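You operate a simulated robot arm through the tools that you are given. There is no shell and no other tool.

Carry out the task below with a simulated robot arm. There is one attempt and no reset: what you move stays moved.

JOB
Finish the trim rail: insert up to about the red mark, end cap pushed home.
Fine: free the trim lever, slide the insert, clamp it again; then the cap's peg goes into the trim end. Where these are worked on the way, their far stop is far enough and under half their travel is too little: trim lever.

Only the result counts: the job must be done as asked and must still hold three seconds after the hand-in. Knocking over, shifting, dropping, spilling or breaking anything else fails it. Lids that push on must go on centred and level and be pressed home; caps that screw on are set level and turned clockwise until they are tight.

ROBOT AND FRAMES
A 7-joint arm with a two-finger parallel gripper, fixed in place. Base frame: the origin is on the floor under the middle of its stand, x ahead of it, y to its left, z up; the work surface is at about z = 0.86. Lengths are in m, angles in degrees, forces in N, time in s.
With the tool pointing down near the work surface it reaches from about 0.1 to 0.64 m from the base axis. Its first joint turns from -66.0 to 66.0 degrees. Payload 1.57 kg.
Tool frame: the origin (TCP) lies between the finger pads and is the grasp point; the fingertips stand 0.03 m ahead of it; z points along the fingers, y is the line along which they close. Largest opening 0.08 m; finger width 0.017, thickness 0.012; the body of the gripper, 0.04 by 0.082 m, starts 0.08 m behind the TCP.
Orientation is that of the tool frame in the base frame, as a unit quaternion [x, y, z, w]. With the fingers straight down and closing along the base's y, the tool's x points along the base's -x, its y along +y and its z along -z.

CONTROLS
- The arm moves only by the tool apply_moves. Its argument "commands" is a list of rows, each an object (a shift or turn left out is 0, a gripper value left out holds the last) with "rot": the turn, a rotation vector about the tool's x, y, z in degrees, a list of three; "delta_pos": the shift along the tool's x, y, z in m, a list of three; "grip": the gripper command, from -1 (shut) to 1 (fully open), values between in proportion. In form: [{"rot": [wx, wy, wz], "delta_pos": [x, y, z], "grip": grip}, ...]. A call has 1 to 20 rows; each row shifts and turns the commanded pose from where the row before left it, along the tool's axes as they then stand. Each row takes 0.2 s and may step no farther than 0.05 m and 8.6 degrees from the row before; otherwise, or with a gripper value out of range, the whole call is refused. Where a pose cannot be reached the arm comes as near as it can. A force on the tool above 40 N (or 10 N above the force at the start of the call, whichever is more), or a blocked arm, ends the call early, and 0.2 s more pass. The fingers move at their own pace (about 0.072 m/s each) and stop on an object; they squeeze with about 28 N. The grip force told is the motor's: it shows also when the fingers shut on nothing. Time passes only in rows, and 0.2 s behind the last, so rows that do not move let the fingers close. The reply holds the time, the measured pose of the TCP, the force on the tool along the base axes, the opening and the grip force, in the units named above and with some noise, with the torque about the TCP (base axes, N m) and any sound that the robot's microphone picked up.
- Cameras (640 x 400 px; columns grow to the right, rows downward): "scene" is fixed at [0.0455, 0.4145, 1.4282]; the picture's right is [-0.87, -0.49, 0.00], its down [-0.29, 0.51, -0.81] and it looks along [0.40, -0.71, -0.58] (base axes); focal length 269 px, centre (320, 200). "wrist" rides on the gripper at [0.072, -0.007, -0.122] in the tool frame; the picture's right is [0.09, 1.00, 0.00], its down [-0.84, 0.08, -0.54] and it looks along [-0.54, 0.05, 0.84] (tool axes); focal length 238 px, centre (320, 200). There is no depth. A picture from a camera that has moved, and an enlarged one, comes with that camera's place and axes in the base frame and with its lens. The place of the scene camera against the robot may be out by one fixed shift of up to 0.012 m in any direction.
- camera(camera): a new picture of that camera. The clock stands still meanwhile.
- inspect(camera, box): a new picture of the part [left, top, right, bottom] of that camera's present view, enlarged. The clock stands still meanwhile.
- finish_job(): hands the job in; it is judged then, once.

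Nothing tells you positions but the pictures and the camera data. Unless the task says otherwise, let go and move clear before handing in.

The tools are called after "Call:" as a command line: name --argument value ..., lists and objects as JSON in quotes. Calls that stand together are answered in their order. apply_moves: Moves the arm, as the interface text tells. Its arguments: {"type":"object","properties":{"commands":{"type":"array"}},"required":["commands"]} The other tools are called the same way: camera (camera) takes a picture; inspect (camera, box) takes an enlarged picture of a part of a camera's view; finish_job () hands the job in.

At the start:

```text
time_s: 0.0
tool_pos: [0.2832, -0.2664, 1.2309]
tool_rot: [0.0, 1.0, 0.0, 0.001]
wrist_force: [0.2, -0.7, 0.1]
ft_torque: [-0.02, 0.01, 0.02]
width: 0.0802
grip_force: 0.0
```

scene: 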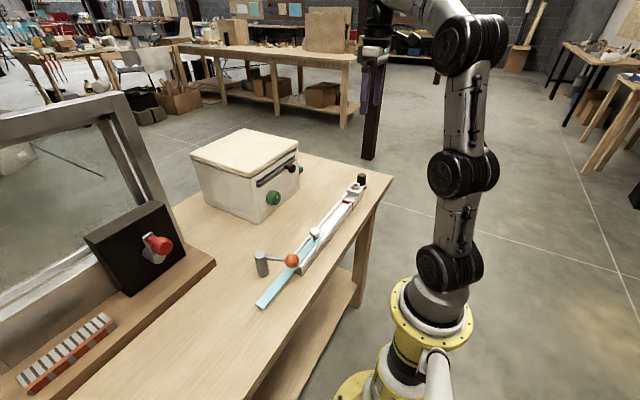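
wrist: 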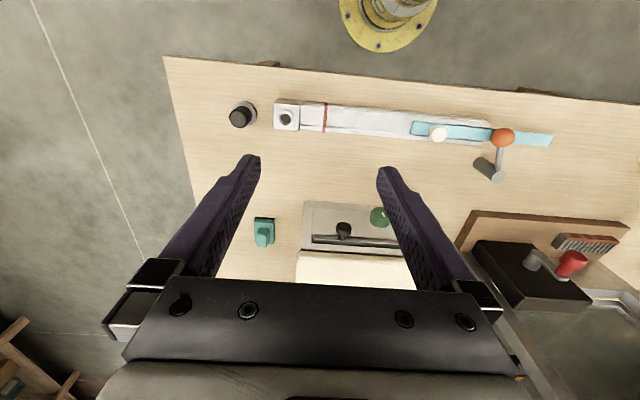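

I see a white rail on the bench with a light-blue insert, a white knob on it, an orange-knobbed lever clamp, a red mark near the far end, and a black cap near the rail's end. I will look at enlarged views before I move.

Call:
inspect --camera "wrist" --box '[220, 80, 400, 190]'

Call:
inspect --camera "wrist" --box '[390, 90, 570, 200]'

Call:
inspect --camera "scene" --box '[240, 160, 400, 260]'

Call:
inspect --camera "scene" --box '[240, 220, 400, 320]'

```text
3.56 times, centred on (310, 135) of wrist
camera zoom: at [0.2105, -0.2724, 1.3526], right [-0.09, 1.0, 0.0], down [0.84, 0.08, 0.54], along [0.54, 0.05, -0.84], focal length 848 px, centre (356, 431)
```

zoom: 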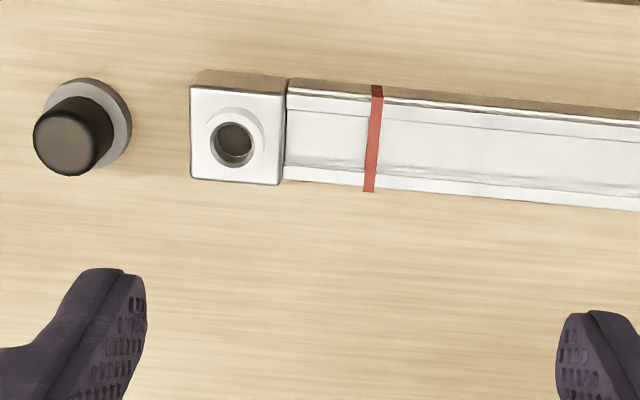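

```text
3.56 times, centred on (480, 145) of wrist
camera zoom: at [0.2105, -0.2724, 1.3526], right [-0.09, 1.0, 0.0], down [0.84, 0.08, 0.54], along [0.54, 0.05, -0.84], focal length 848 px, centre (-249, 396)
```

zoom: 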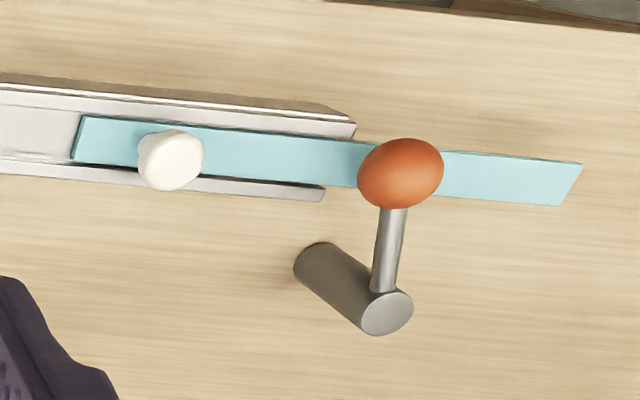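

```text
4.00 times, centred on (320, 210) of scene
camera zoom: at [0.0455, 0.4145, 1.4282], right [-0.87, -0.49, 0.0], down [-0.29, 0.51, -0.81], along [0.4, -0.71, -0.58], focal length 1075 px, centre (320, 160)
```

zoom: 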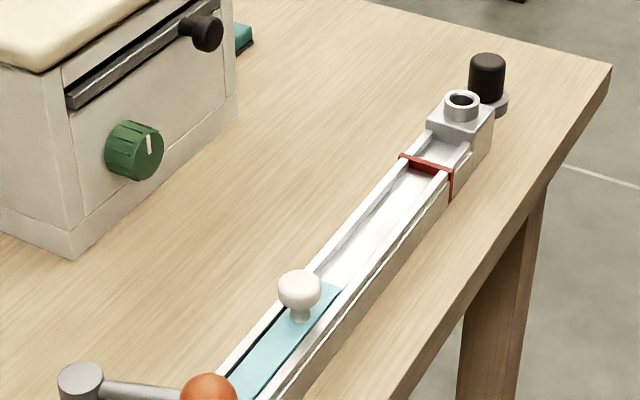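

```text
4.00 times, centred on (320, 270) of scene
camera zoom: at [0.0455, 0.4145, 1.4282], right [-0.87, -0.49, 0.0], down [-0.29, 0.51, -0.81], along [0.4, -0.71, -0.58], focal length 1075 px, centre (320, -80)
```

zoom: 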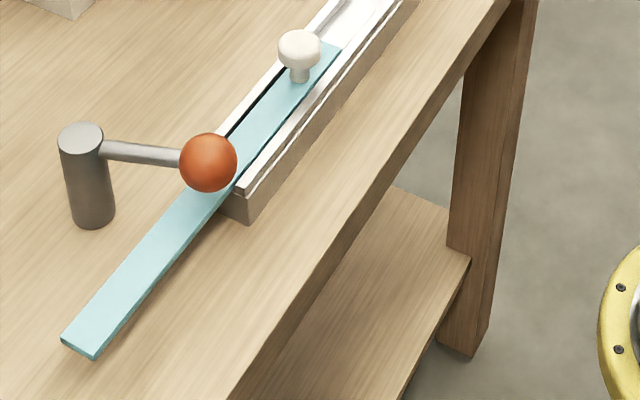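

The rail lies along y at x≈0.327. I put the red mark near y≈-0.25, the insert's front end near y≈-0.08, the white knob at y≈-0.04, the orange lever ball near (0.32, 0.08), and the cap near (0.33, -0.41). I'll look at the cap and end block more closely first, then at the lever.

Call:
apply_moves --commands '[{"delta_pos": [0.01, -0.018, 0.035], "grip": 1}, {"delta_pos": [0.01, -0.018, 0.035]}, {"delta_pos": [0.01, -0.018, 0.035]}, {"delta_pos": [0.01, -0.018, 0.035]}, {"delta_pos": [0.01, -0.018, 0.02]}]'

Call:
camera --camera "wrist"

Call:
camera --camera "scene"

```text
time_s: 1.2
tool_pos: [0.2327, -0.3565, 1.0693]
tool_rot: [0.001, 1.0, 0.0, 0.001]
wrist_force: [-0.3, 0.8, -0.2]
ft_torque: [-0.02, 0.0, 0.05]
width: 0.0801
grip_force: 0.0
```

```text
taken
camera wrist: at [0.1601, -0.3624, 1.1914], right [-0.09, 1.0, 0.0], down [0.84, 0.08, 0.54], along [0.54, 0.05, -0.84], focal length 238 px, centre (320, 200)
```

wrist: 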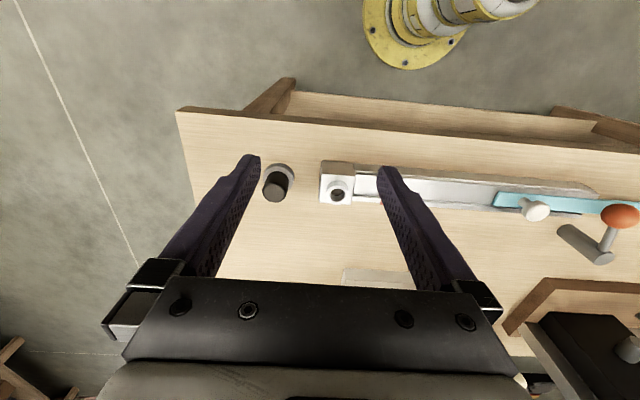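

```text
taken
```

scene: 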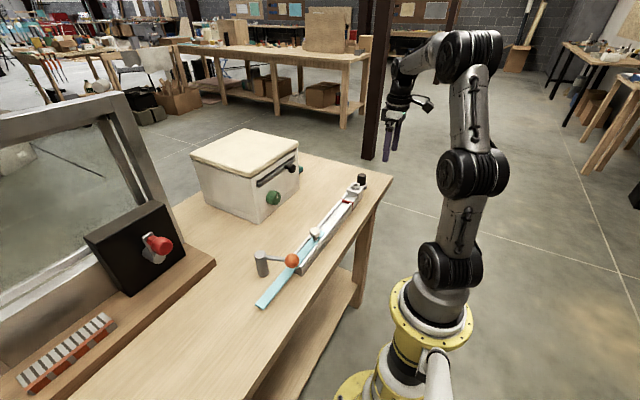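

The closer view shows the cap between the left finger and the end block. I'll enlarge it.

Call:
inspect --camera "wrist" --box '[240, 145, 368, 225]'

Call:
inspect --camera "scene" --box '[320, 165, 384, 205]'

Call:
inspect --camera "wrist" --box '[480, 160, 640, 270]'

```text
5.00 times, centred on (304, 185) of wrist
camera zoom: at [0.1601, -0.3624, 1.1914], right [-0.09, 1.0, 0.0], down [0.84, 0.08, 0.54], along [0.54, 0.05, -0.84], focal length 1192 px, centre (400, 275)
```

zoom: 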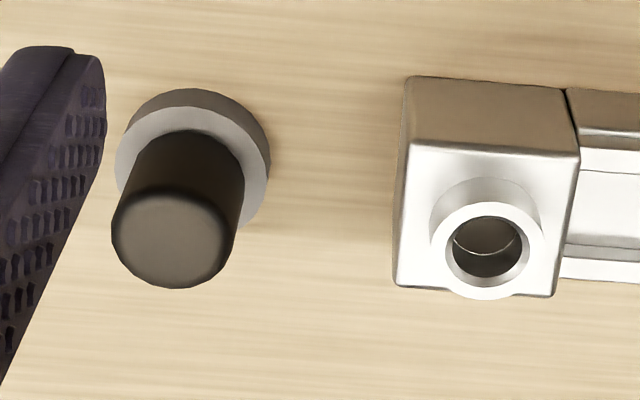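

```text
10.00 times, centred on (352, 185) of scene
camera zoom: at [0.0455, 0.4145, 1.4282], right [-0.87, -0.49, 0.0], down [-0.29, 0.51, -0.81], along [0.4, -0.71, -0.58], focal length 2688 px, centre (0, 350)
```

zoom: 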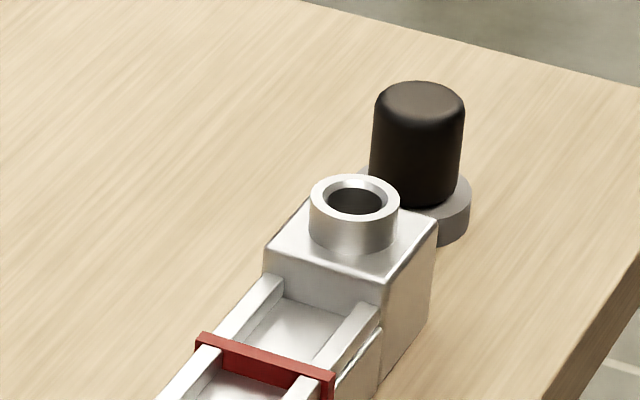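

```text
3.64 times, centred on (560, 215) of wrist
camera zoom: at [0.1601, -0.3624, 1.1914], right [-0.09, 1.0, 0.0], down [0.84, 0.08, 0.54], along [0.54, 0.05, -0.84], focal length 867 px, centre (-553, 146)
```

zoom: 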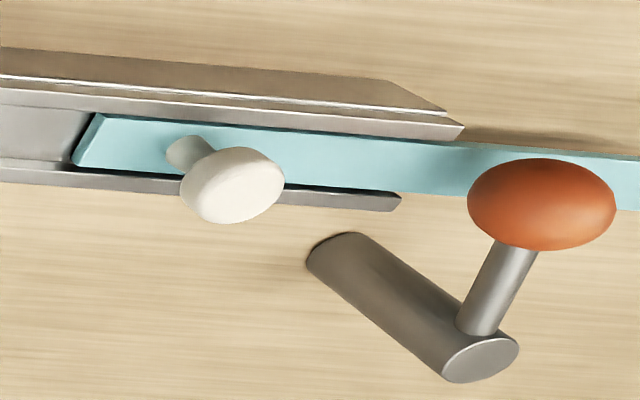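

The cap is a black grip sitting in a grey ring near (0.337, -0.411), with its top at z≈0.91. The end block carries a raised boss with a hole near (0.324, -0.324). Next I'll move over to the lever for a closer look.

Call:
apply_moves --commands '[{"delta_pos": [0, 0.045, 0]}, {"delta_pos": [0, 0.045, 0]}, {"delta_pos": [0, 0.045, 0]}, {"delta_pos": [0, 0.045, 0]}, {"delta_pos": [0, 0.045, 0]}, {"delta_pos": [0, 0.045, 0]}, {"delta_pos": [0, 0.045, 0]}, {"delta_pos": [0, 0.045, 0]}, {"delta_pos": [0, 0.04, 0]}, {"delta_pos": [0, 0.03, 0]}]'

Call:
camera --camera "wrist"

Call:
camera --camera "scene"

```text
time_s: 3.4
tool_pos: [0.2319, 0.0733, 1.0709]
tool_rot: [-0.001, 1.0, 0.0, 0.0]
wrist_force: [-0.1, 0.4, 0.3]
ft_torque: [0.02, 0.0, -0.03]
width: 0.0798
grip_force: 0.0
```

```text
taken
camera wrist: at [0.1604, 0.0681, 1.1927], right [-0.09, 1.0, 0.0], down [0.84, 0.08, 0.54], along [0.54, 0.05, -0.84], focal length 238 px, centre (320, 200)
```

wrist: 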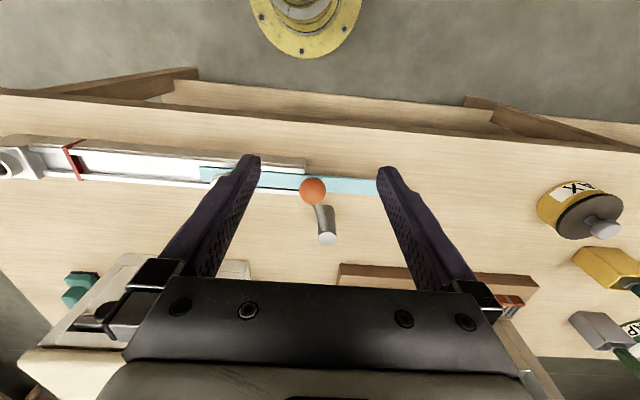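

```text
taken
```

scene: 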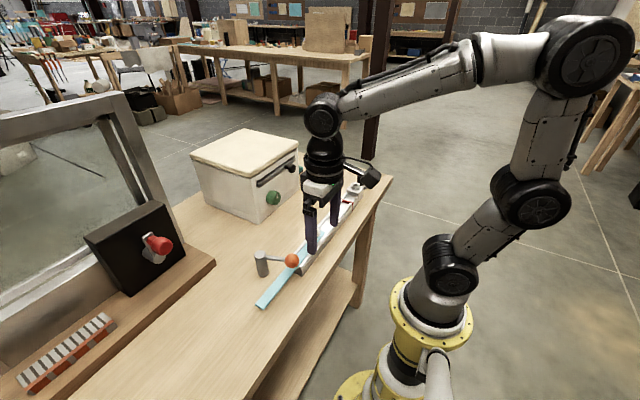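

The lever ball and post are now in the middle of the wrist view, so I'll enlarge them.

Call:
inspect --camera "wrist" --box '[256, 150, 384, 250]'

Call:
inspect --camera "scene" --box '[230, 220, 342, 290]'

```text
4.00 times, centred on (320, 200) of wrist
camera zoom: at [0.1604, 0.0681, 1.1927], right [-0.09, 1.0, 0.0], down [0.84, 0.08, 0.54], along [0.54, 0.05, -0.84], focal length 953 px, centre (320, 200)
```

zoom: 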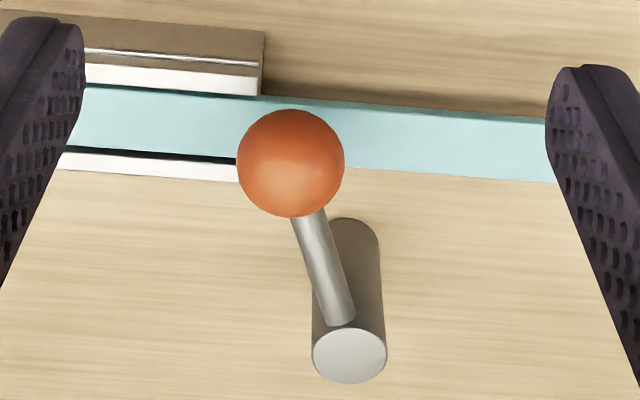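

```text
5.71 times, centred on (286, 255) of scene
camera zoom: at [0.0455, 0.4145, 1.4282], right [-0.87, -0.49, 0.0], down [-0.29, 0.51, -0.81], along [0.4, -0.71, -0.58], focal length 1536 px, centre (514, -114)
```

zoom: 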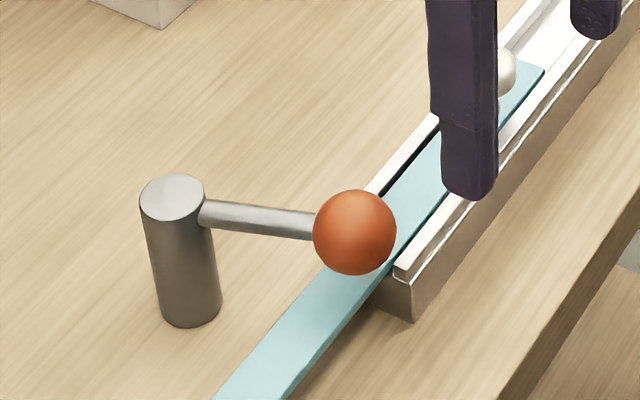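

The lever ball is at about (0.322, 0.073, 0.923) with a 35 mm diameter, and its post is at about (0.398, 0.100). I'll straddle the ball with the fingers aligned to the lever, then test gently which way it swings.

Call:
apply_moves --commands '[{"delta_pos": [-0.045, 0, 0], "grip": 1}, {"delta_pos": [-0.045, 0, 0]}, {"rot": [0, 0, -6.5]}, {"rot": [0, 0, -6.5]}, {"rot": [0, 0, -6.5]}, {"delta_pos": [0, 0, 0.04]}, {"delta_pos": [0, 0, 0.03]}]'

Call:
camera --camera "wrist"

Call:
camera --camera "scene"

```text
time_s: 5.0
tool_pos: [0.3236, 0.0735, 1.001]
tool_rot: [-0.169, 0.986, 0.001, 0.001]
wrist_force: [-0.9, -0.1, -0.3]
ft_torque: [0.02, -0.03, 0.0]
width: 0.0799
grip_force: 0.1
```

```text
taken
camera wrist: at [0.2572, 0.0438, 1.1232], right [-0.42, 0.91, 0.0], down [0.76, 0.35, 0.54], along [0.49, 0.23, -0.84], focal length 238 px, centre (320, 200)
```

wrist: 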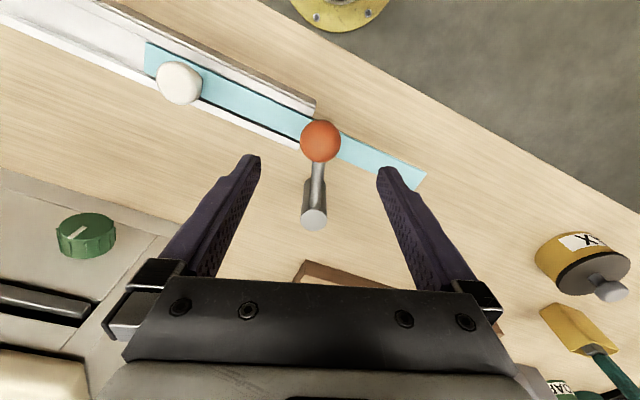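

```text
taken
```

scene: 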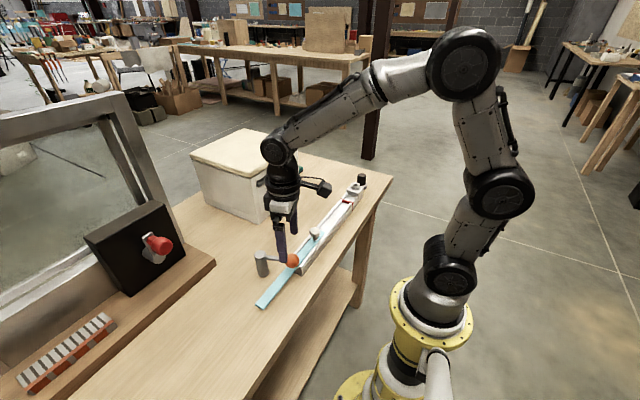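

The ball lies directly below the TCP and the fingers are on either side of it. I'll lower to ball height and narrow the opening.

Call:
apply_moves --commands '[{"delta_pos": [0, 0, 0.03]}, {"delta_pos": [0, 0, 0.025]}, {"delta_pos": [0, 0, 0.016]}, {"grip": 0.25}, {"grip": 0.25}]'

Call:
camera --camera "wrist"

Call:
inspect --camera "scene" --box '[230, 190, 342, 290]'

```text
time_s: 6.2
tool_pos: [0.3226, 0.0724, 0.9292]
tool_rot: [-0.169, 0.986, 0.0, 0.0]
wrist_force: [0.0, 1.1, -0.7]
ft_torque: [0.0, 0.02, -0.01]
width: 0.05
grip_force: 0.1
```

```text
taken
camera wrist: at [0.2569, 0.0435, 1.0519], right [-0.42, 0.91, 0.0], down [0.76, 0.35, 0.54], along [0.49, 0.23, -0.84], focal length 238 px, centre (320, 200)
```

wrist: 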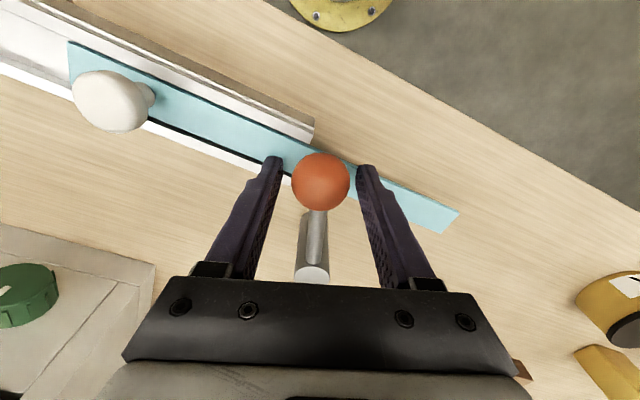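

```text
4.00 times, centred on (286, 240) of scene
camera zoom: at [0.0455, 0.4145, 1.4282], right [-0.87, -0.49, 0.0], down [-0.29, 0.51, -0.81], along [0.4, -0.71, -0.58], focal length 1075 px, centre (456, 40)
```

zoom: 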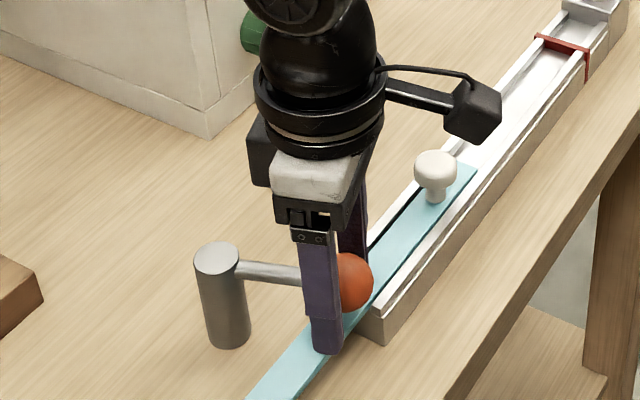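

The ball sits between the fingers. I'll nudge it along tool +y (towards base +y), gently.

Call:
apply_moves --commands '[{"delta_pos": [0, 0.005, 0]}, {"delta_pos": [0, 0.005, 0]}, {"delta_pos": [0, 0.004, 0]}]'

Call:
camera --camera "wrist"

```text
time_s: 7.0
tool_pos: [0.3177, 0.0854, 0.9303]
tool_rot: [-0.169, 0.986, 0.0, 0.001]
wrist_force: [3.6, -12.4, 3.6]
ft_torque: [-0.22, 0.0, 0.01]
width: 0.0619
grip_force: 6.5
```

```text
taken
camera wrist: at [0.2524, 0.0564, 1.052], right [-0.42, 0.91, 0.0], down [0.76, 0.35, 0.54], along [0.49, 0.23, -0.84], focal length 238 px, centre (320, 200)
```

wrist: 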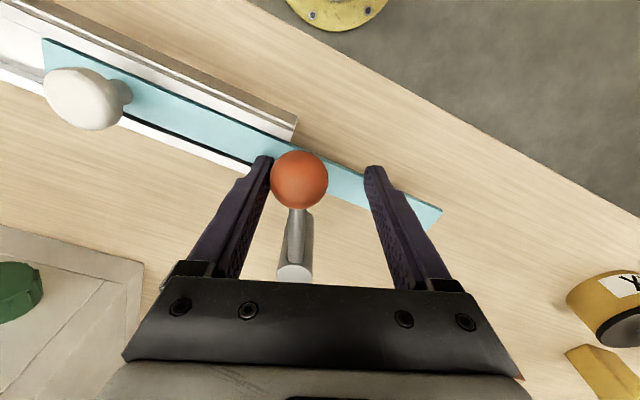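

Pushing towards +y met about 12 N without moving the ball; the fingers just spread. I'll open fully and try the other direction.

Call:
apply_moves --commands '[{"delta_pos": [0, -0.014, 0], "grip": 0.25}, {"delta_pos": [0, -0.005, 0]}, {"delta_pos": [0, -0.004, 0]}, {"delta_pos": [0, -0.004, 0]}]'

Call:
camera --camera "wrist"

```text
time_s: 8.0
tool_pos: [0.3256, 0.0612, 0.9294]
tool_rot: [-0.169, 0.986, 0.0, 0.0]
wrist_force: [-0.7, 0.9, 0.5]
ft_torque: [0.03, 0.02, 0.0]
width: 0.0515
grip_force: 1.2
```

```text
taken
camera wrist: at [0.2608, 0.0316, 1.0515], right [-0.42, 0.91, 0.0], down [0.76, 0.35, 0.54], along [0.49, 0.23, -0.84], focal length 238 px, centre (320, 200)
```

wrist: 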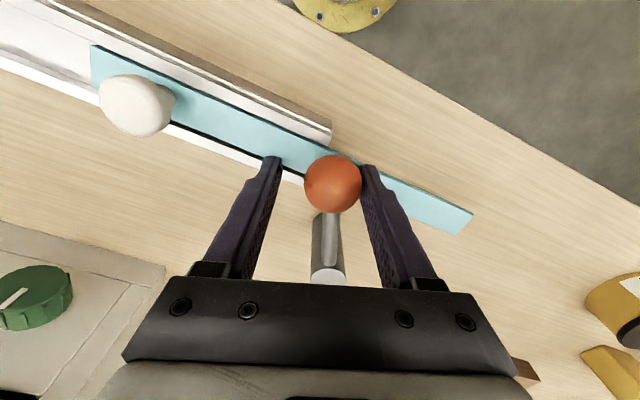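

That direction works: the ball moved about 4 mm with almost no force. I'll follow the arc around the post, turning the hand along with it.

Call:
apply_moves --commands '[{"delta_pos": [-0.0006, -0.009, 0], "rot": [0, 0, -8]}, {"delta_pos": [-0.0008, -0.0113, 0], "rot": [0, 0, -8]}, {"delta_pos": [-0.0008, -0.0113, 0], "rot": [0, 0, -8]}]'

Call:
camera --camera "wrist"

Call:
inspect --camera "scene" --box '[230, 190, 342, 290]'

```text
time_s: 8.8
tool_pos: [0.3426, 0.035, 0.9281]
tool_rot: [-0.371, 0.929, 0.0, 0.0]
wrist_force: [0.3, 0.6, 0.2]
ft_torque: [0.0, 0.02, -0.01]
width: 0.0513
grip_force: 0.6
```

```text
taken
camera wrist: at [0.2959, -0.0191, 1.0514], right [-0.75, 0.66, 0.0], down [0.55, 0.63, 0.54], along [0.36, 0.41, -0.84], focal length 238 px, centre (320, 200)
```

wrist: 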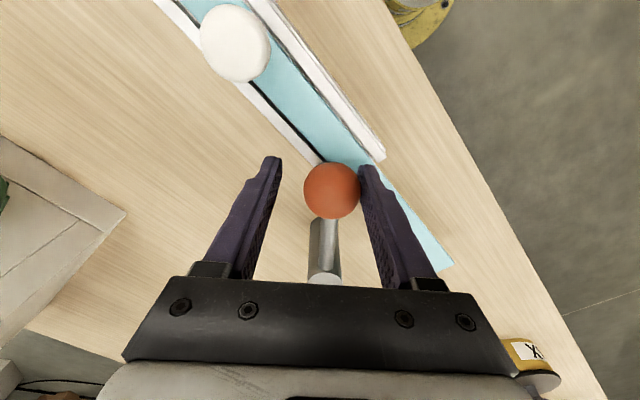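

```text
4.00 times, centred on (286, 240) of scene
camera zoom: at [0.0455, 0.4146, 1.4282], right [-0.87, -0.49, 0.0], down [-0.29, 0.51, -0.81], along [0.4, -0.71, -0.58], focal length 1075 px, centre (456, 40)
```

zoom: 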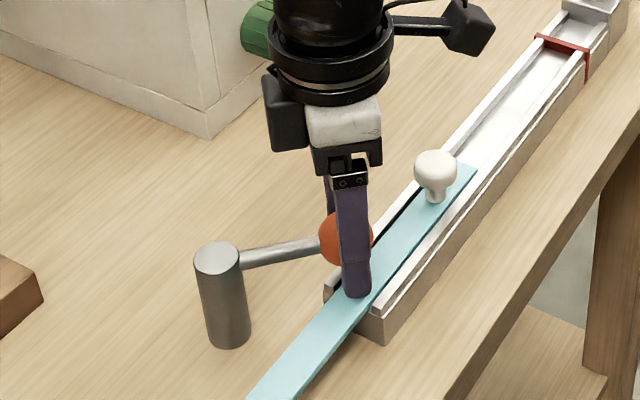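

The lever is swinging smoothly and has turned about 25° so far. I'll continue the arc.

Call:
apply_moves --commands '[{"delta_pos": [-0.0008, -0.0113, 0], "rot": [0, 0, -8]}, {"delta_pos": [-0.0008, -0.0113, 0], "rot": [0, 0, -8]}, {"delta_pos": [-0.0008, -0.0113, 0], "rot": [0, 0, -8]}]'

Call:
camera --camera "wrist"

Call:
inspect --camera "scene" --box '[230, 190, 342, 290]'

```text
time_s: 9.6
tool_pos: [0.3707, 0.0159, 0.9302]
tool_rot: [-0.557, 0.831, 0.001, 0.001]
wrist_force: [-0.4, 0.6, 0.4]
ft_torque: [0.01, 0.0, 0.02]
width: 0.051
grip_force: 0.0
```

```text
taken
camera wrist: at [0.3502, -0.0528, 1.0517], right [-0.96, 0.29, 0.0], down [0.25, 0.8, 0.54], along [0.16, 0.52, -0.84], focal length 238 px, centre (320, 200)
```

wrist: 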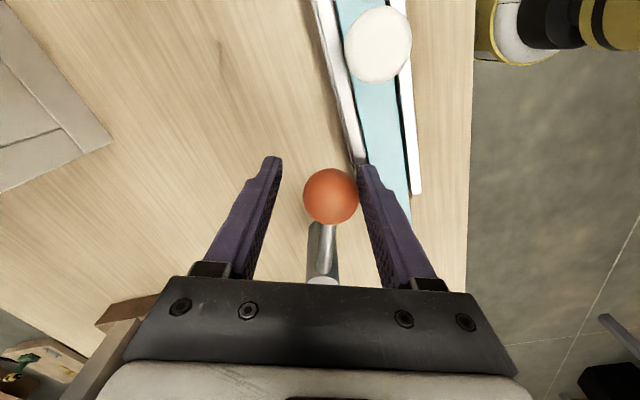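

```text
4.00 times, centred on (286, 240) of scene
camera zoom: at [0.0455, 0.4146, 1.4282], right [-0.87, -0.49, 0.0], down [-0.29, 0.51, -0.81], along [0.4, -0.71, -0.58], focal length 1075 px, centre (456, 40)
```

zoom: 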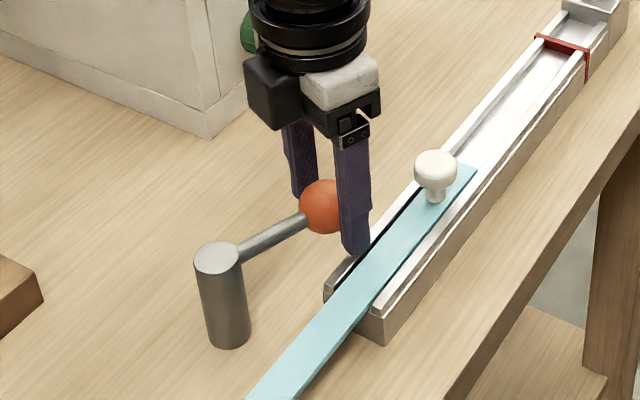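

The lever has turned about 50° and is now clear of the insert. I'll keep going until I feel the far stop.

Call:
apply_moves --commands '[{"delta_pos": [-0.0008, -0.0113, 0], "rot": [0, 0, -8]}, {"delta_pos": [-0.0008, -0.0113, 0], "rot": [0, 0, -8]}, {"delta_pos": [-0.0008, -0.0113, 0], "rot": [0, 0, -8]}]'

Call:
camera --camera "wrist"

Call:
inspect --camera "scene" --box '[230, 190, 342, 290]'

```text
time_s: 10.4
tool_pos: [0.4035, 0.0101, 0.9281]
tool_rot: [0.717, -0.697, -0.001, 0.0]
wrist_force: [-3.9, -0.5, -1.0]
ft_torque: [0.02, -0.02, 0.04]
width: 0.0528
grip_force: 1.7
```

```text
taken
camera wrist: at [0.413, -0.0617, 1.0511], right [-0.99, -0.12, 0.0], down [-0.1, 0.83, 0.54], along [-0.07, 0.54, -0.84], focal length 238 px, centre (320, 200)
```

wrist: 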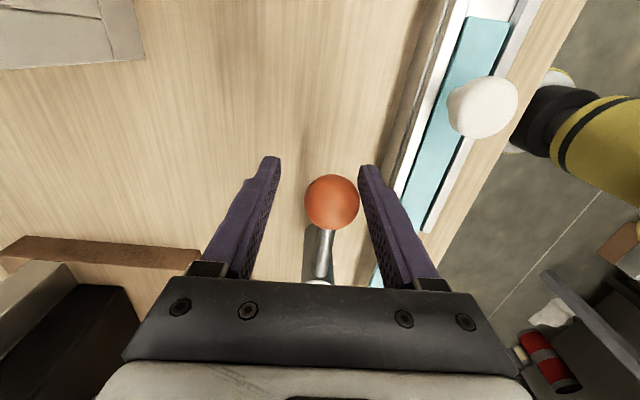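

```text
4.00 times, centred on (286, 240) of scene
camera zoom: at [0.0454, 0.4146, 1.4282], right [-0.87, -0.49, 0.0], down [-0.29, 0.51, -0.81], along [0.4, -0.71, -0.58], focal length 1075 px, centre (456, 40)
```

zoom: 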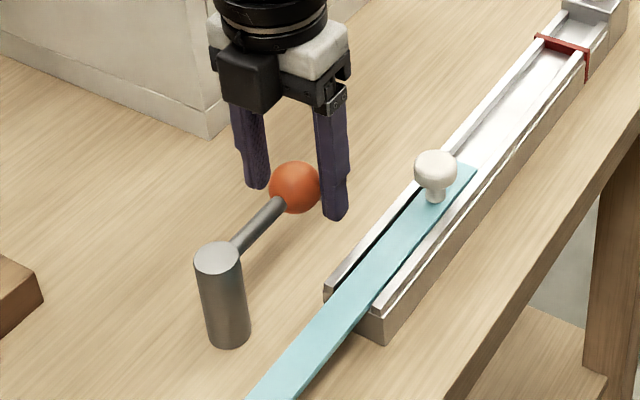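

The lever is at about 268°, roughly 68° from its start, and the force is rising slightly. One more small step will tell me whether this is the stop.

Call:
apply_moves --commands '[{"delta_pos": [-0.0003, -0.006, 0], "rot": [0, 0, -4]}, {"delta_pos": [-0.0003, -0.005, 0], "rot": [0, 0, -4]}]'

Call:
camera --camera "wrist"

```text
time_s: 11.0
tool_pos: [0.4117, 0.0098, 0.928]
tool_rot: [0.763, -0.646, -0.003, 0.003]
wrist_force: [-17.8, -1.1, -2.1]
ft_torque: [0.03, 0.01, 0.07]
width: 0.0655
grip_force: 8.8
```

```text
taken
camera wrist: at [0.4323, -0.0586, 1.0499], right [-0.97, -0.26, 0.01], down [-0.21, 0.81, 0.54], along [-0.15, 0.52, -0.84], focal length 238 px, centre (320, 200)
```

wrist: 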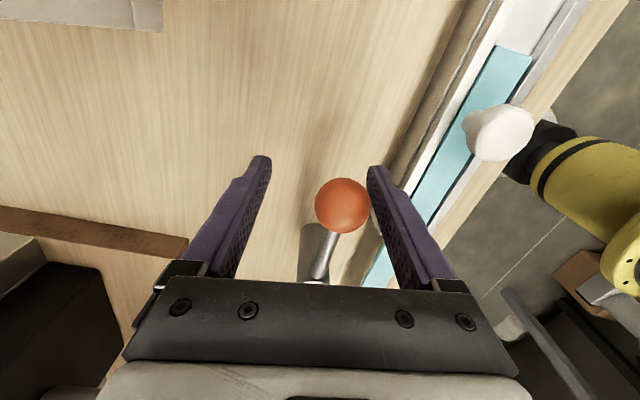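

I've reached the far stop at 18 N. I'll back off, open the fingers, lift away and check that the lever stays put.

Call:
apply_moves --commands '[{"delta_pos": [0, 0.012, 0], "grip": 0.4}, {"delta_pos": [0, 0.003, 0], "grip": 1}, {"grip": 1}, {"delta_pos": [0, 0, -0.04]}, {"delta_pos": [0, 0, -0.05]}, {"delta_pos": [0, 0, -0.05]}]'

Call:
camera --camera "wrist"

Call:
inspect --camera "scene" --box '[230, 190, 342, 290]'

```text
time_s: 12.4
tool_pos: [0.3996, 0.01, 1.0696]
tool_rot: [0.763, -0.646, -0.001, 0.0]
wrist_force: [0.1, 1.0, 0.7]
ft_torque: [-0.01, 0.01, -0.02]
width: 0.0799
grip_force: 0.1
```

```text
taken
camera wrist: at [0.4193, -0.0609, 1.1921], right [-0.97, -0.26, 0.0], down [-0.21, 0.81, 0.54], along [-0.14, 0.52, -0.84], focal length 238 px, centre (320, 200)
```

wrist: 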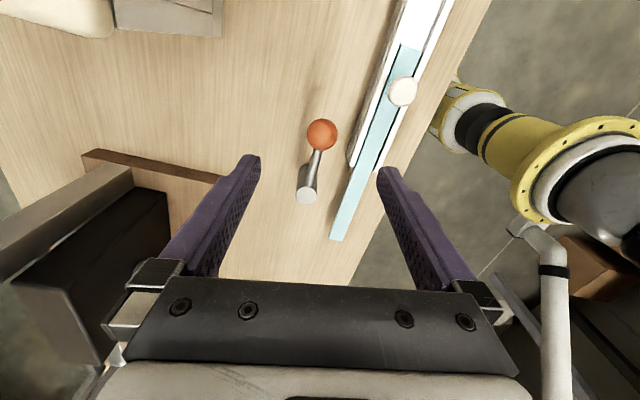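

```text
4.00 times, centred on (286, 240) of scene
camera zoom: at [0.0455, 0.4145, 1.4282], right [-0.87, -0.49, 0.0], down [-0.29, 0.51, -0.81], along [0.4, -0.71, -0.58], focal length 1075 px, centre (456, 40)
```

zoom: 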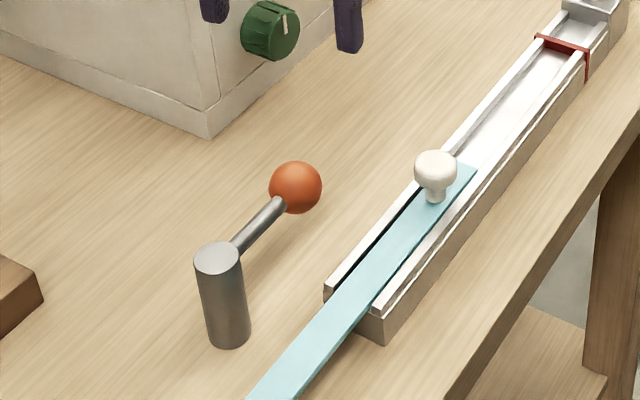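

The lever stays at its far stop. I'll turn the hand back to yaw 0 and move above the white knob, near (0.327, -0.045).

Call:
apply_moves --commands '[{"rot": [0, 0, 8.3], "grip": 1}, {"rot": [0, 0, 8.3]}, {"rot": [0, 0, 8.3]}, {"rot": [0, 0, 8.3]}, {"rot": [0, 0, 8.3]}, {"rot": [0, 0, 8.3]}, {"rot": [0, 0, 8.3]}, {"rot": [0, 0, 8.3]}, {"rot": [0, 0, 8.3]}, {"rot": [0, 0, 8.3]}, {"rot": [0, 0, 8.3]}, {"rot": [0, 0, 8.2]}, {"delta_pos": [0.0363, -0.0275, 0]}, {"delta_pos": [0.0363, -0.0275, 0]}, {"delta_pos": [0, 0, 0.04]}, {"delta_pos": [0, 0, 0.04]}]'

Call:
camera --camera "wrist"

Call:
inspect --camera "wrist" --box '[240, 90, 400, 190]'

```text
time_s: 15.8
tool_pos: [0.3289, -0.0473, 0.9888]
tool_rot: [0.0, 1.0, -0.001, 0.0]
wrist_force: [1.1, 0.2, 0.4]
ft_torque: [0.03, 0.03, 0.0]
width: 0.0801
grip_force: 0.0
```

```text
taken
camera wrist: at [0.2567, -0.0535, 1.1111], right [-0.09, 1.0, 0.0], down [0.84, 0.08, 0.54], along [0.54, 0.05, -0.84], focal length 238 px, centre (320, 200)
```

wrist: 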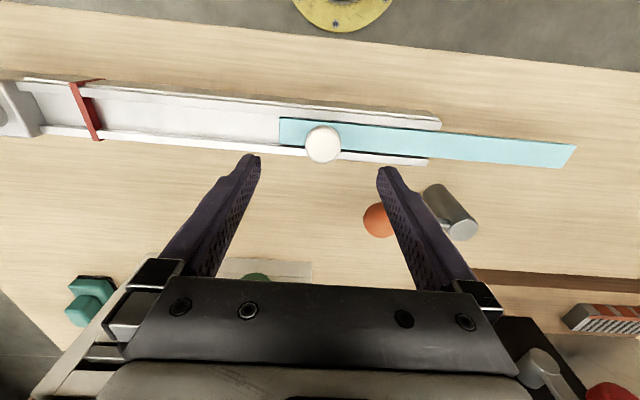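

```text
4.00 times, centred on (320, 140) of wrist
camera zoom: at [0.2567, -0.0535, 1.1111], right [-0.09, 1.0, 0.0], down [0.84, 0.08, 0.54], along [0.54, 0.05, -0.84], focal length 953 px, centre (320, 440)
```

zoom: 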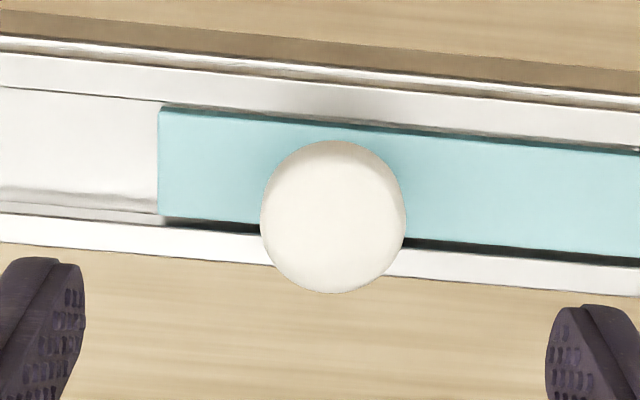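

The knob is centred near (0.326, -0.045), with its top at about 0.92. I'll lower the hand around it and grip it.

Call:
apply_moves --commands '[{"delta_pos": [0.002, 0.0025, 0.03], "grip": 1}, {"delta_pos": [0, 0, 0.02]}, {"delta_pos": [0, 0, 0.011]}, {"grip": -1}, {"grip": -1}, {"grip": -1}, {"grip": -1}]'

Call:
camera --camera "wrist"

Call:
inspect --camera "scene" --box '[270, 180, 382, 250]'

```text
time_s: 17.4
tool_pos: [0.3257, -0.0451, 0.9269]
tool_rot: [0.0, 1.0, 0.0, 0.0]
wrist_force: [-0.6, -2.3, -4.5]
ft_torque: [-0.09, -0.54, -0.03]
width: 0.0298
grip_force: 39.1
```

```text
taken
camera wrist: at [0.2542, -0.0507, 1.0499], right [-0.09, 1.0, 0.0], down [0.84, 0.08, 0.54], along [0.54, 0.05, -0.84], focal length 238 px, centre (320, 200)
```

wrist: 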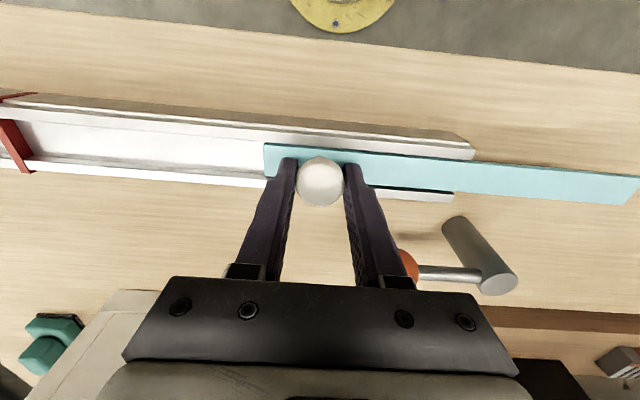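

```text
5.71 times, centred on (326, 215) of scene
camera zoom: at [0.0455, 0.4145, 1.4282], right [-0.87, -0.49, 0.0], down [-0.29, 0.51, -0.81], along [0.4, -0.71, -0.58], focal length 1536 px, centre (286, 114)
```

zoom: 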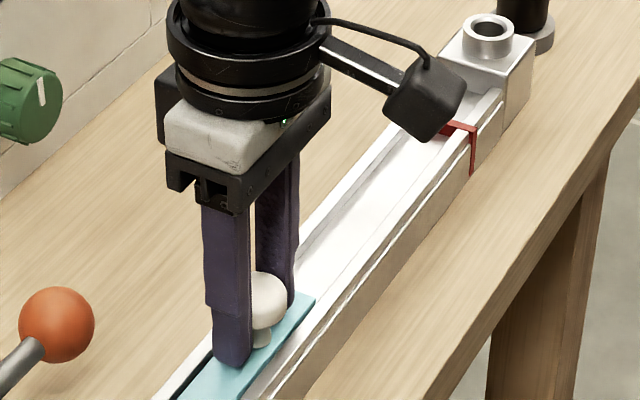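

I have a firm hold on the knob. I'll slide the insert towards the red mark in moderate steps, stopping short to check.

Call:
apply_moves --commands '[{"delta_pos": [0, -0.01, 0], "grip": -1}, {"delta_pos": [0, -0.01, 0]}, {"delta_pos": [0, -0.015, 0]}, {"delta_pos": [0, -0.015, 0]}]'

Call:
camera --camera "wrist"

```text
time_s: 18.4
tool_pos: [0.3268, -0.094, 0.9279]
tool_rot: [0.001, 1.0, 0.0, 0.0]
wrist_force: [8.9, 2.4, -11.5]
ft_torque: [-0.19, 0.43, -0.06]
width: 0.0299
grip_force: 39.2
```

```text
taken
camera wrist: at [0.254, -0.1, 1.0499], right [-0.09, 1.0, 0.0], down [0.84, 0.08, 0.54], along [0.54, 0.05, -0.84], focal length 238 px, centre (320, 200)
```

wrist: 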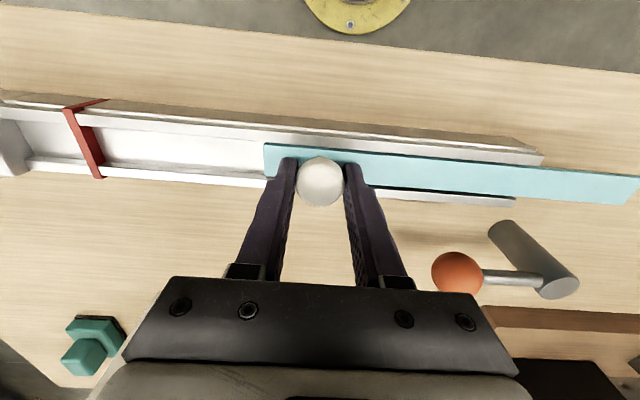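

The insert is sliding with low drag. I'll continue towards the mark.

Call:
apply_moves --commands '[{"delta_pos": [0, -0.015, 0], "grip": -1}, {"delta_pos": [0, -0.015, 0]}, {"delta_pos": [0, -0.015, 0]}, {"delta_pos": [0, -0.015, 0]}, {"delta_pos": [0, -0.015, 0]}, {"delta_pos": [0, -0.01, 0]}]'

Call:
camera --camera "wrist"

Call:
inspect --camera "wrist" --box '[180, 110, 340, 210]'

```text
time_s: 19.8
tool_pos: [0.3253, -0.1794, 0.9286]
tool_rot: [0.0, 1.0, 0.0, 0.0]
wrist_force: [7.5, 2.3, -14.4]
ft_torque: [-0.14, -0.13, -0.15]
width: 0.0295
grip_force: 39.0
```

```text
taken
camera wrist: at [0.2542, -0.1856, 1.0501], right [-0.09, 1.0, 0.0], down [0.84, 0.08, 0.54], along [0.54, 0.05, -0.84], focal length 238 px, centre (320, 200)
```

wrist: 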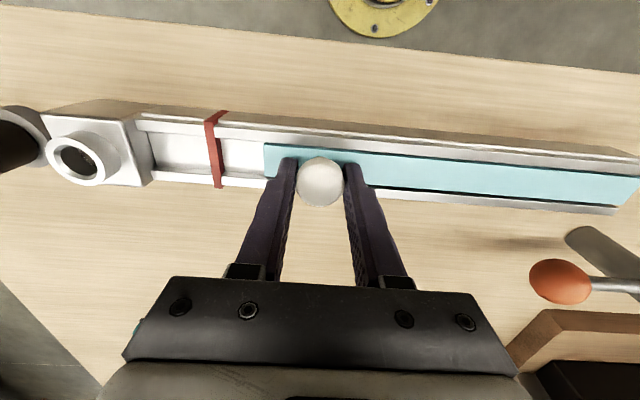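

```text
4.00 times, centred on (260, 160) of wrist
camera zoom: at [0.2542, -0.1856, 1.0501], right [-0.09, 1.0, 0.0], down [0.84, 0.08, 0.54], along [0.54, 0.05, -0.84], focal length 953 px, centre (560, 360)
```

zoom: 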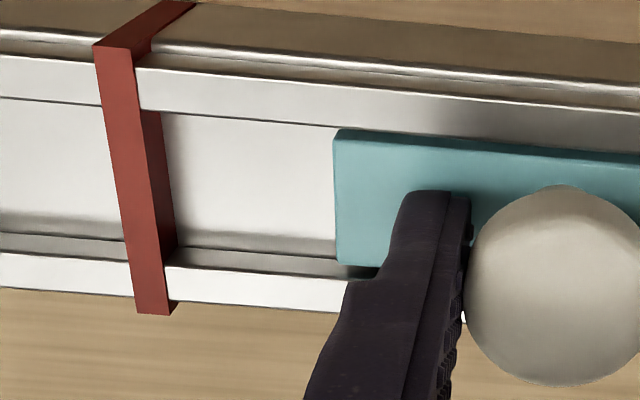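

The insert's front edge is near y≈-0.220 and the red band is centred near y≈-0.2535, so about 33 mm remain.

Call:
apply_moves --commands '[{"delta_pos": [0, -0.012, 0], "grip": -1}, {"delta_pos": [0, -0.012, 0]}, {"delta_pos": [0, -0.007, 0]}]'

Call:
inspect --camera "wrist" --box '[200, 110, 360, 210]'

Call:
inspect --camera "scene" --box '[290, 170, 386, 230]'

```text
time_s: 20.6
tool_pos: [0.3271, -0.21, 0.9281]
tool_rot: [0.0, 1.0, 0.0, -0.001]
wrist_force: [6.5, 2.6, -11.5]
ft_torque: [-0.09, 0.26, -0.03]
width: 0.0299
grip_force: 39.4
```

```text
4.00 times, centred on (280, 160) of wrist
camera zoom: at [0.2541, -0.2167, 1.0502], right [-0.09, 1.0, 0.0], down [0.84, 0.08, 0.54], along [0.54, 0.05, -0.84], focal length 953 px, centre (480, 360)
```

zoom: 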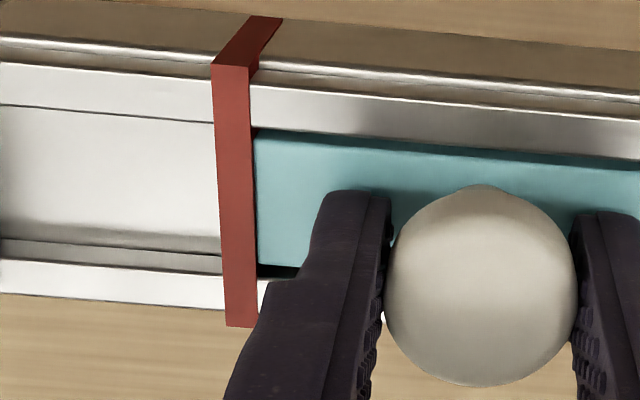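

```text
6.67 times, centred on (338, 200) of scene
camera zoom: at [0.0458, 0.4145, 1.4282], right [-0.87, -0.49, 0.0], down [-0.29, 0.51, -0.81], along [0.4, -0.71, -0.58], focal length 1792 px, centre (200, 200)
```

zoom: 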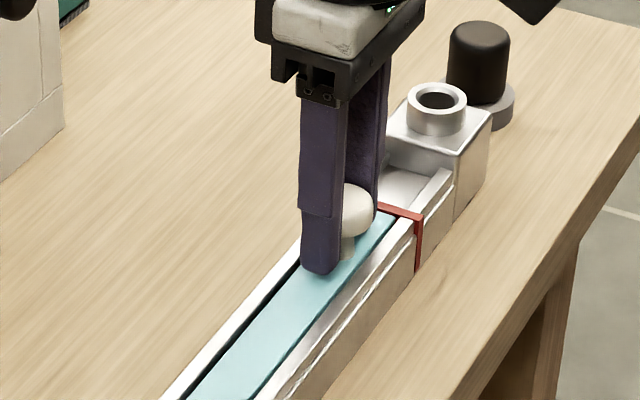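

The front edge is right at the near side of the red band. I'll move 2.5 mm more to reach the band's centre, then open slightly and lift off.

Call:
apply_moves --commands '[{"delta_pos": [0, -0.0025, 0], "grip": -1}, {"grip": -1}]'

Call:
inspect --camera "wrist" --box '[200, 110, 360, 210]'

```text
time_s: 21.2
tool_pos: [0.3262, -0.2115, 0.9286]
tool_rot: [0.0, 1.0, 0.0, 0.0]
wrist_force: [4.5, 2.6, -11.8]
ft_torque: [0.01, -0.32, 0.08]
width: 0.0294
grip_force: 39.3
```

```text
4.00 times, centred on (280, 160) of wrist
camera zoom: at [0.2541, -0.2189, 1.0502], right [-0.09, 1.0, 0.0], down [0.84, 0.08, 0.54], along [0.54, 0.05, -0.84], focal length 953 px, centre (480, 360)
```

zoom: 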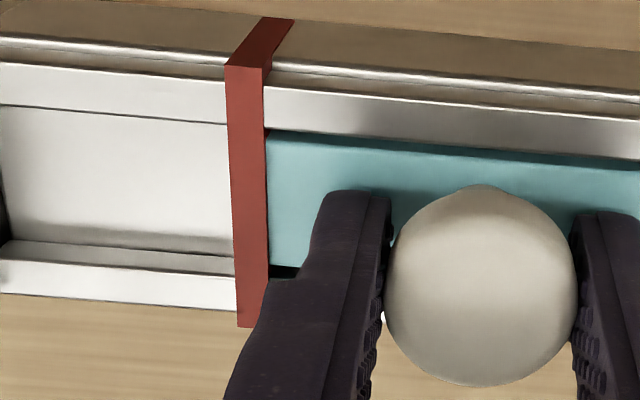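

The front edge is now under the red band. I'll release gently and lift off.

Call:
apply_moves --commands '[{"grip": 0.05}, {"grip": 0.05}, {"delta_pos": [0, 0, -0.03], "grip": 0.05}, {"delta_pos": [0, 0, -0.04]}, {"delta_pos": [0, 0, -0.03], "grip": 1}]'

Call:
camera --camera "wrist"

Call:
inspect --camera "scene" --box '[270, 160, 390, 235]'

Call:
inspect --camera "wrist" --box '[180, 90, 340, 190]'

```text
time_s: 22.4
tool_pos: [0.3255, -0.2135, 1.0278]
tool_rot: [-0.001, 1.0, 0.001, -0.001]
wrist_force: [0.1, 0.3, -0.6]
ft_torque: [0.02, -0.02, 0.0]
width: 0.08
grip_force: 0.0
```

```text
taken
camera wrist: at [0.2532, -0.219, 1.1502], right [-0.09, 1.0, 0.0], down [0.84, 0.08, 0.54], along [0.54, 0.05, -0.84], focal length 238 px, centre (320, 200)
```

wrist: 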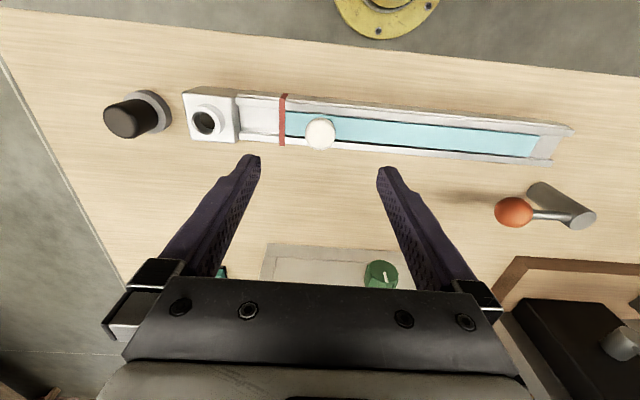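

```text
5.33 times, centred on (330, 198) of scene
camera zoom: at [0.0455, 0.4145, 1.4282], right [-0.87, -0.49, 0.0], down [-0.29, 0.51, -0.81], along [0.4, -0.71, -0.58], focal length 1433 px, centre (267, 213)
```

zoom: 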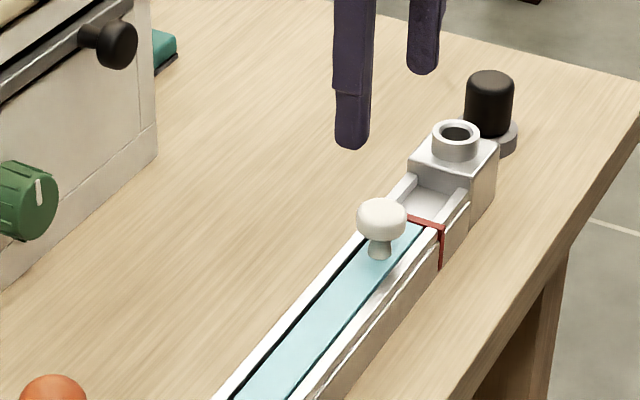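

```text
4.00 times, centred on (260, 140) of wrist
camera zoom: at [0.2532, -0.219, 1.1502], right [-0.09, 1.0, 0.0], down [0.84, 0.08, 0.54], along [0.54, 0.05, -0.84], focal length 953 px, centre (560, 440)
```

zoom: 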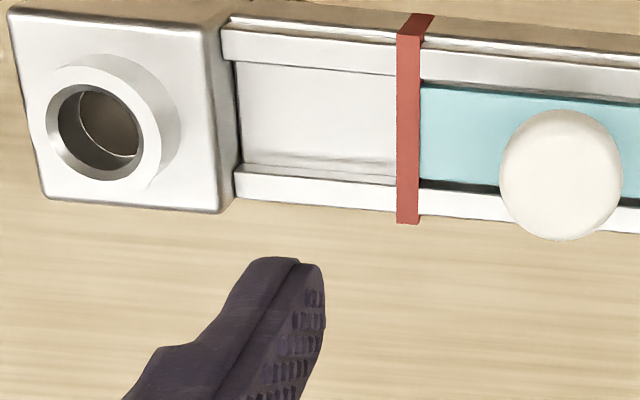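

The insert is in place at the red mark. Next I'll go back to the lever ball, now at about (0.397, 0.022), and swing it back to the clamped position.

Call:
apply_moves --commands '[{"delta_pos": [-0.0119, 0.0391, -0.007], "grip": 1}, {"delta_pos": [-0.0119, 0.0391, -0.007]}, {"delta_pos": [-0.0119, 0.0391, -0.007]}, {"delta_pos": [-0.0119, 0.0391, -0.007]}, {"delta_pos": [-0.0119, 0.0391, -0.007]}, {"delta_pos": [-0.0119, 0.0391, -0.007]}, {"rot": [0, 0, -8.1]}, {"rot": [0, 0, -8.1]}, {"rot": [0, 0, -8.1]}, {"rot": [0, 0, -8.1]}, {"rot": [0, 0, -8.1]}, {"rot": [0, 0, -8.1]}, {"rot": [0, 0, -8.1]}, {"rot": [0, 0, -8.1]}, {"rot": [0, 0, -8.1]}, {"rot": [0, 0, -8.1]}, {"rot": [0, 0, -8.1]}, {"delta_pos": [0, 0, 0.04]}, {"delta_pos": [0, 0, 0.03]}]'

Call:
camera --camera "wrist"

```text
time_s: 26.4
tool_pos: [0.3976, 0.0216, 0.9994]
tool_rot: [-0.701, 0.713, 0.0, 0.0]
wrist_force: [-0.4, 0.0, -0.1]
ft_torque: [0.0, 0.0, 0.01]
width: 0.0802
grip_force: 0.1
```

```text
taken
camera wrist: at [0.4036, -0.0497, 1.1221], right [-1.0, -0.08, 0.0], down [-0.07, 0.84, 0.54], along [-0.04, 0.54, -0.84], focal length 238 px, centre (320, 200)
```

wrist: 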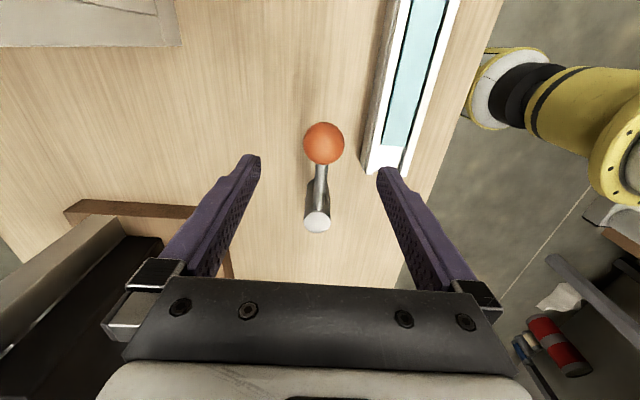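

The ball is centred between the fingers. I'll narrow the opening above the rail and lower the rest of the way.

Call:
apply_moves --commands '[{"delta_pos": [0, 0, 0.03], "grip": 0.25}, {"grip": 0.25}, {"grip": 0.25}, {"delta_pos": [0, 0, 0.02]}, {"delta_pos": [0, 0, 0.02]}]'

Call:
camera --camera "wrist"

```text
time_s: 27.6
tool_pos: [0.3981, 0.0218, 0.9293]
tool_rot: [-0.702, 0.712, 0.0, 0.0]
wrist_force: [0.4, -1.1, -0.4]
ft_torque: [0.02, 0.01, 0.0]
width: 0.0499
grip_force: 0.0
```

```text
taken
camera wrist: at [0.403, -0.05, 1.0519], right [-1.0, -0.08, 0.0], down [-0.06, 0.84, 0.54], along [-0.04, 0.54, -0.84], focal length 238 px, centre (320, 200)
```

wrist: 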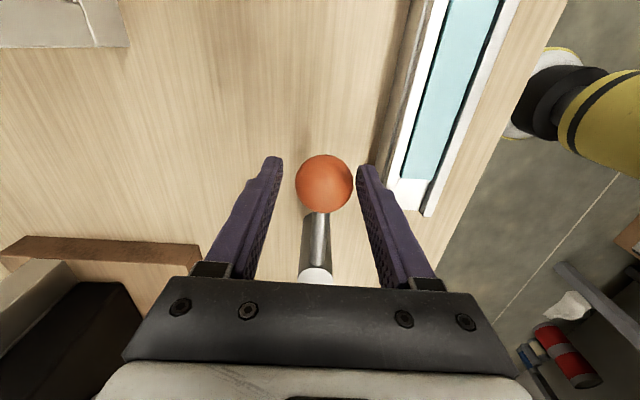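

I'll swing the lever back along the arc.

Call:
apply_moves --commands '[{"delta_pos": [0, 0.006, 0]}, {"delta_pos": [-0.0008, 0.0113, 0], "rot": [0, 0, 8]}, {"delta_pos": [-0.0008, 0.0113, 0], "rot": [0, 0, 8]}, {"delta_pos": [-0.0008, 0.0113, 0], "rot": [0, 0, 8]}, {"delta_pos": [-0.0008, 0.0113, 0], "rot": [0, 0, 8]}]'

Call:
camera --camera "wrist"

```text
time_s: 28.8
tool_pos: [0.3492, 0.0351, 0.931]
tool_rot: [-0.477, 0.879, -0.001, 0.0]
wrist_force: [1.5, -0.5, 0.7]
ft_torque: [-0.01, -0.04, -0.01]
width: 0.0511
grip_force: 0.6
```

```text
taken
camera wrist: at [0.3147, -0.0281, 1.0524], right [-0.89, 0.47, 0.0], down [0.39, 0.74, 0.54], along [0.25, 0.48, -0.84], focal length 238 px, centre (320, 200)
```

wrist: 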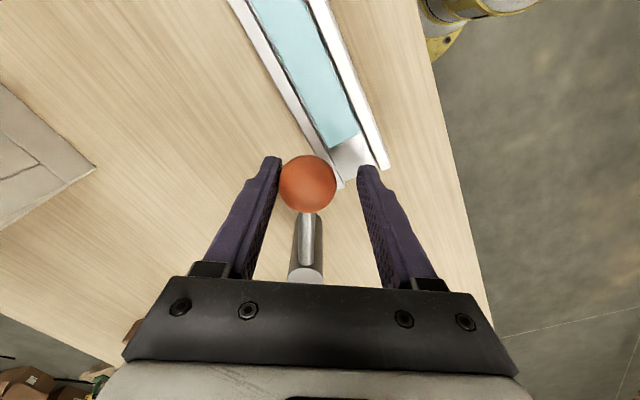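

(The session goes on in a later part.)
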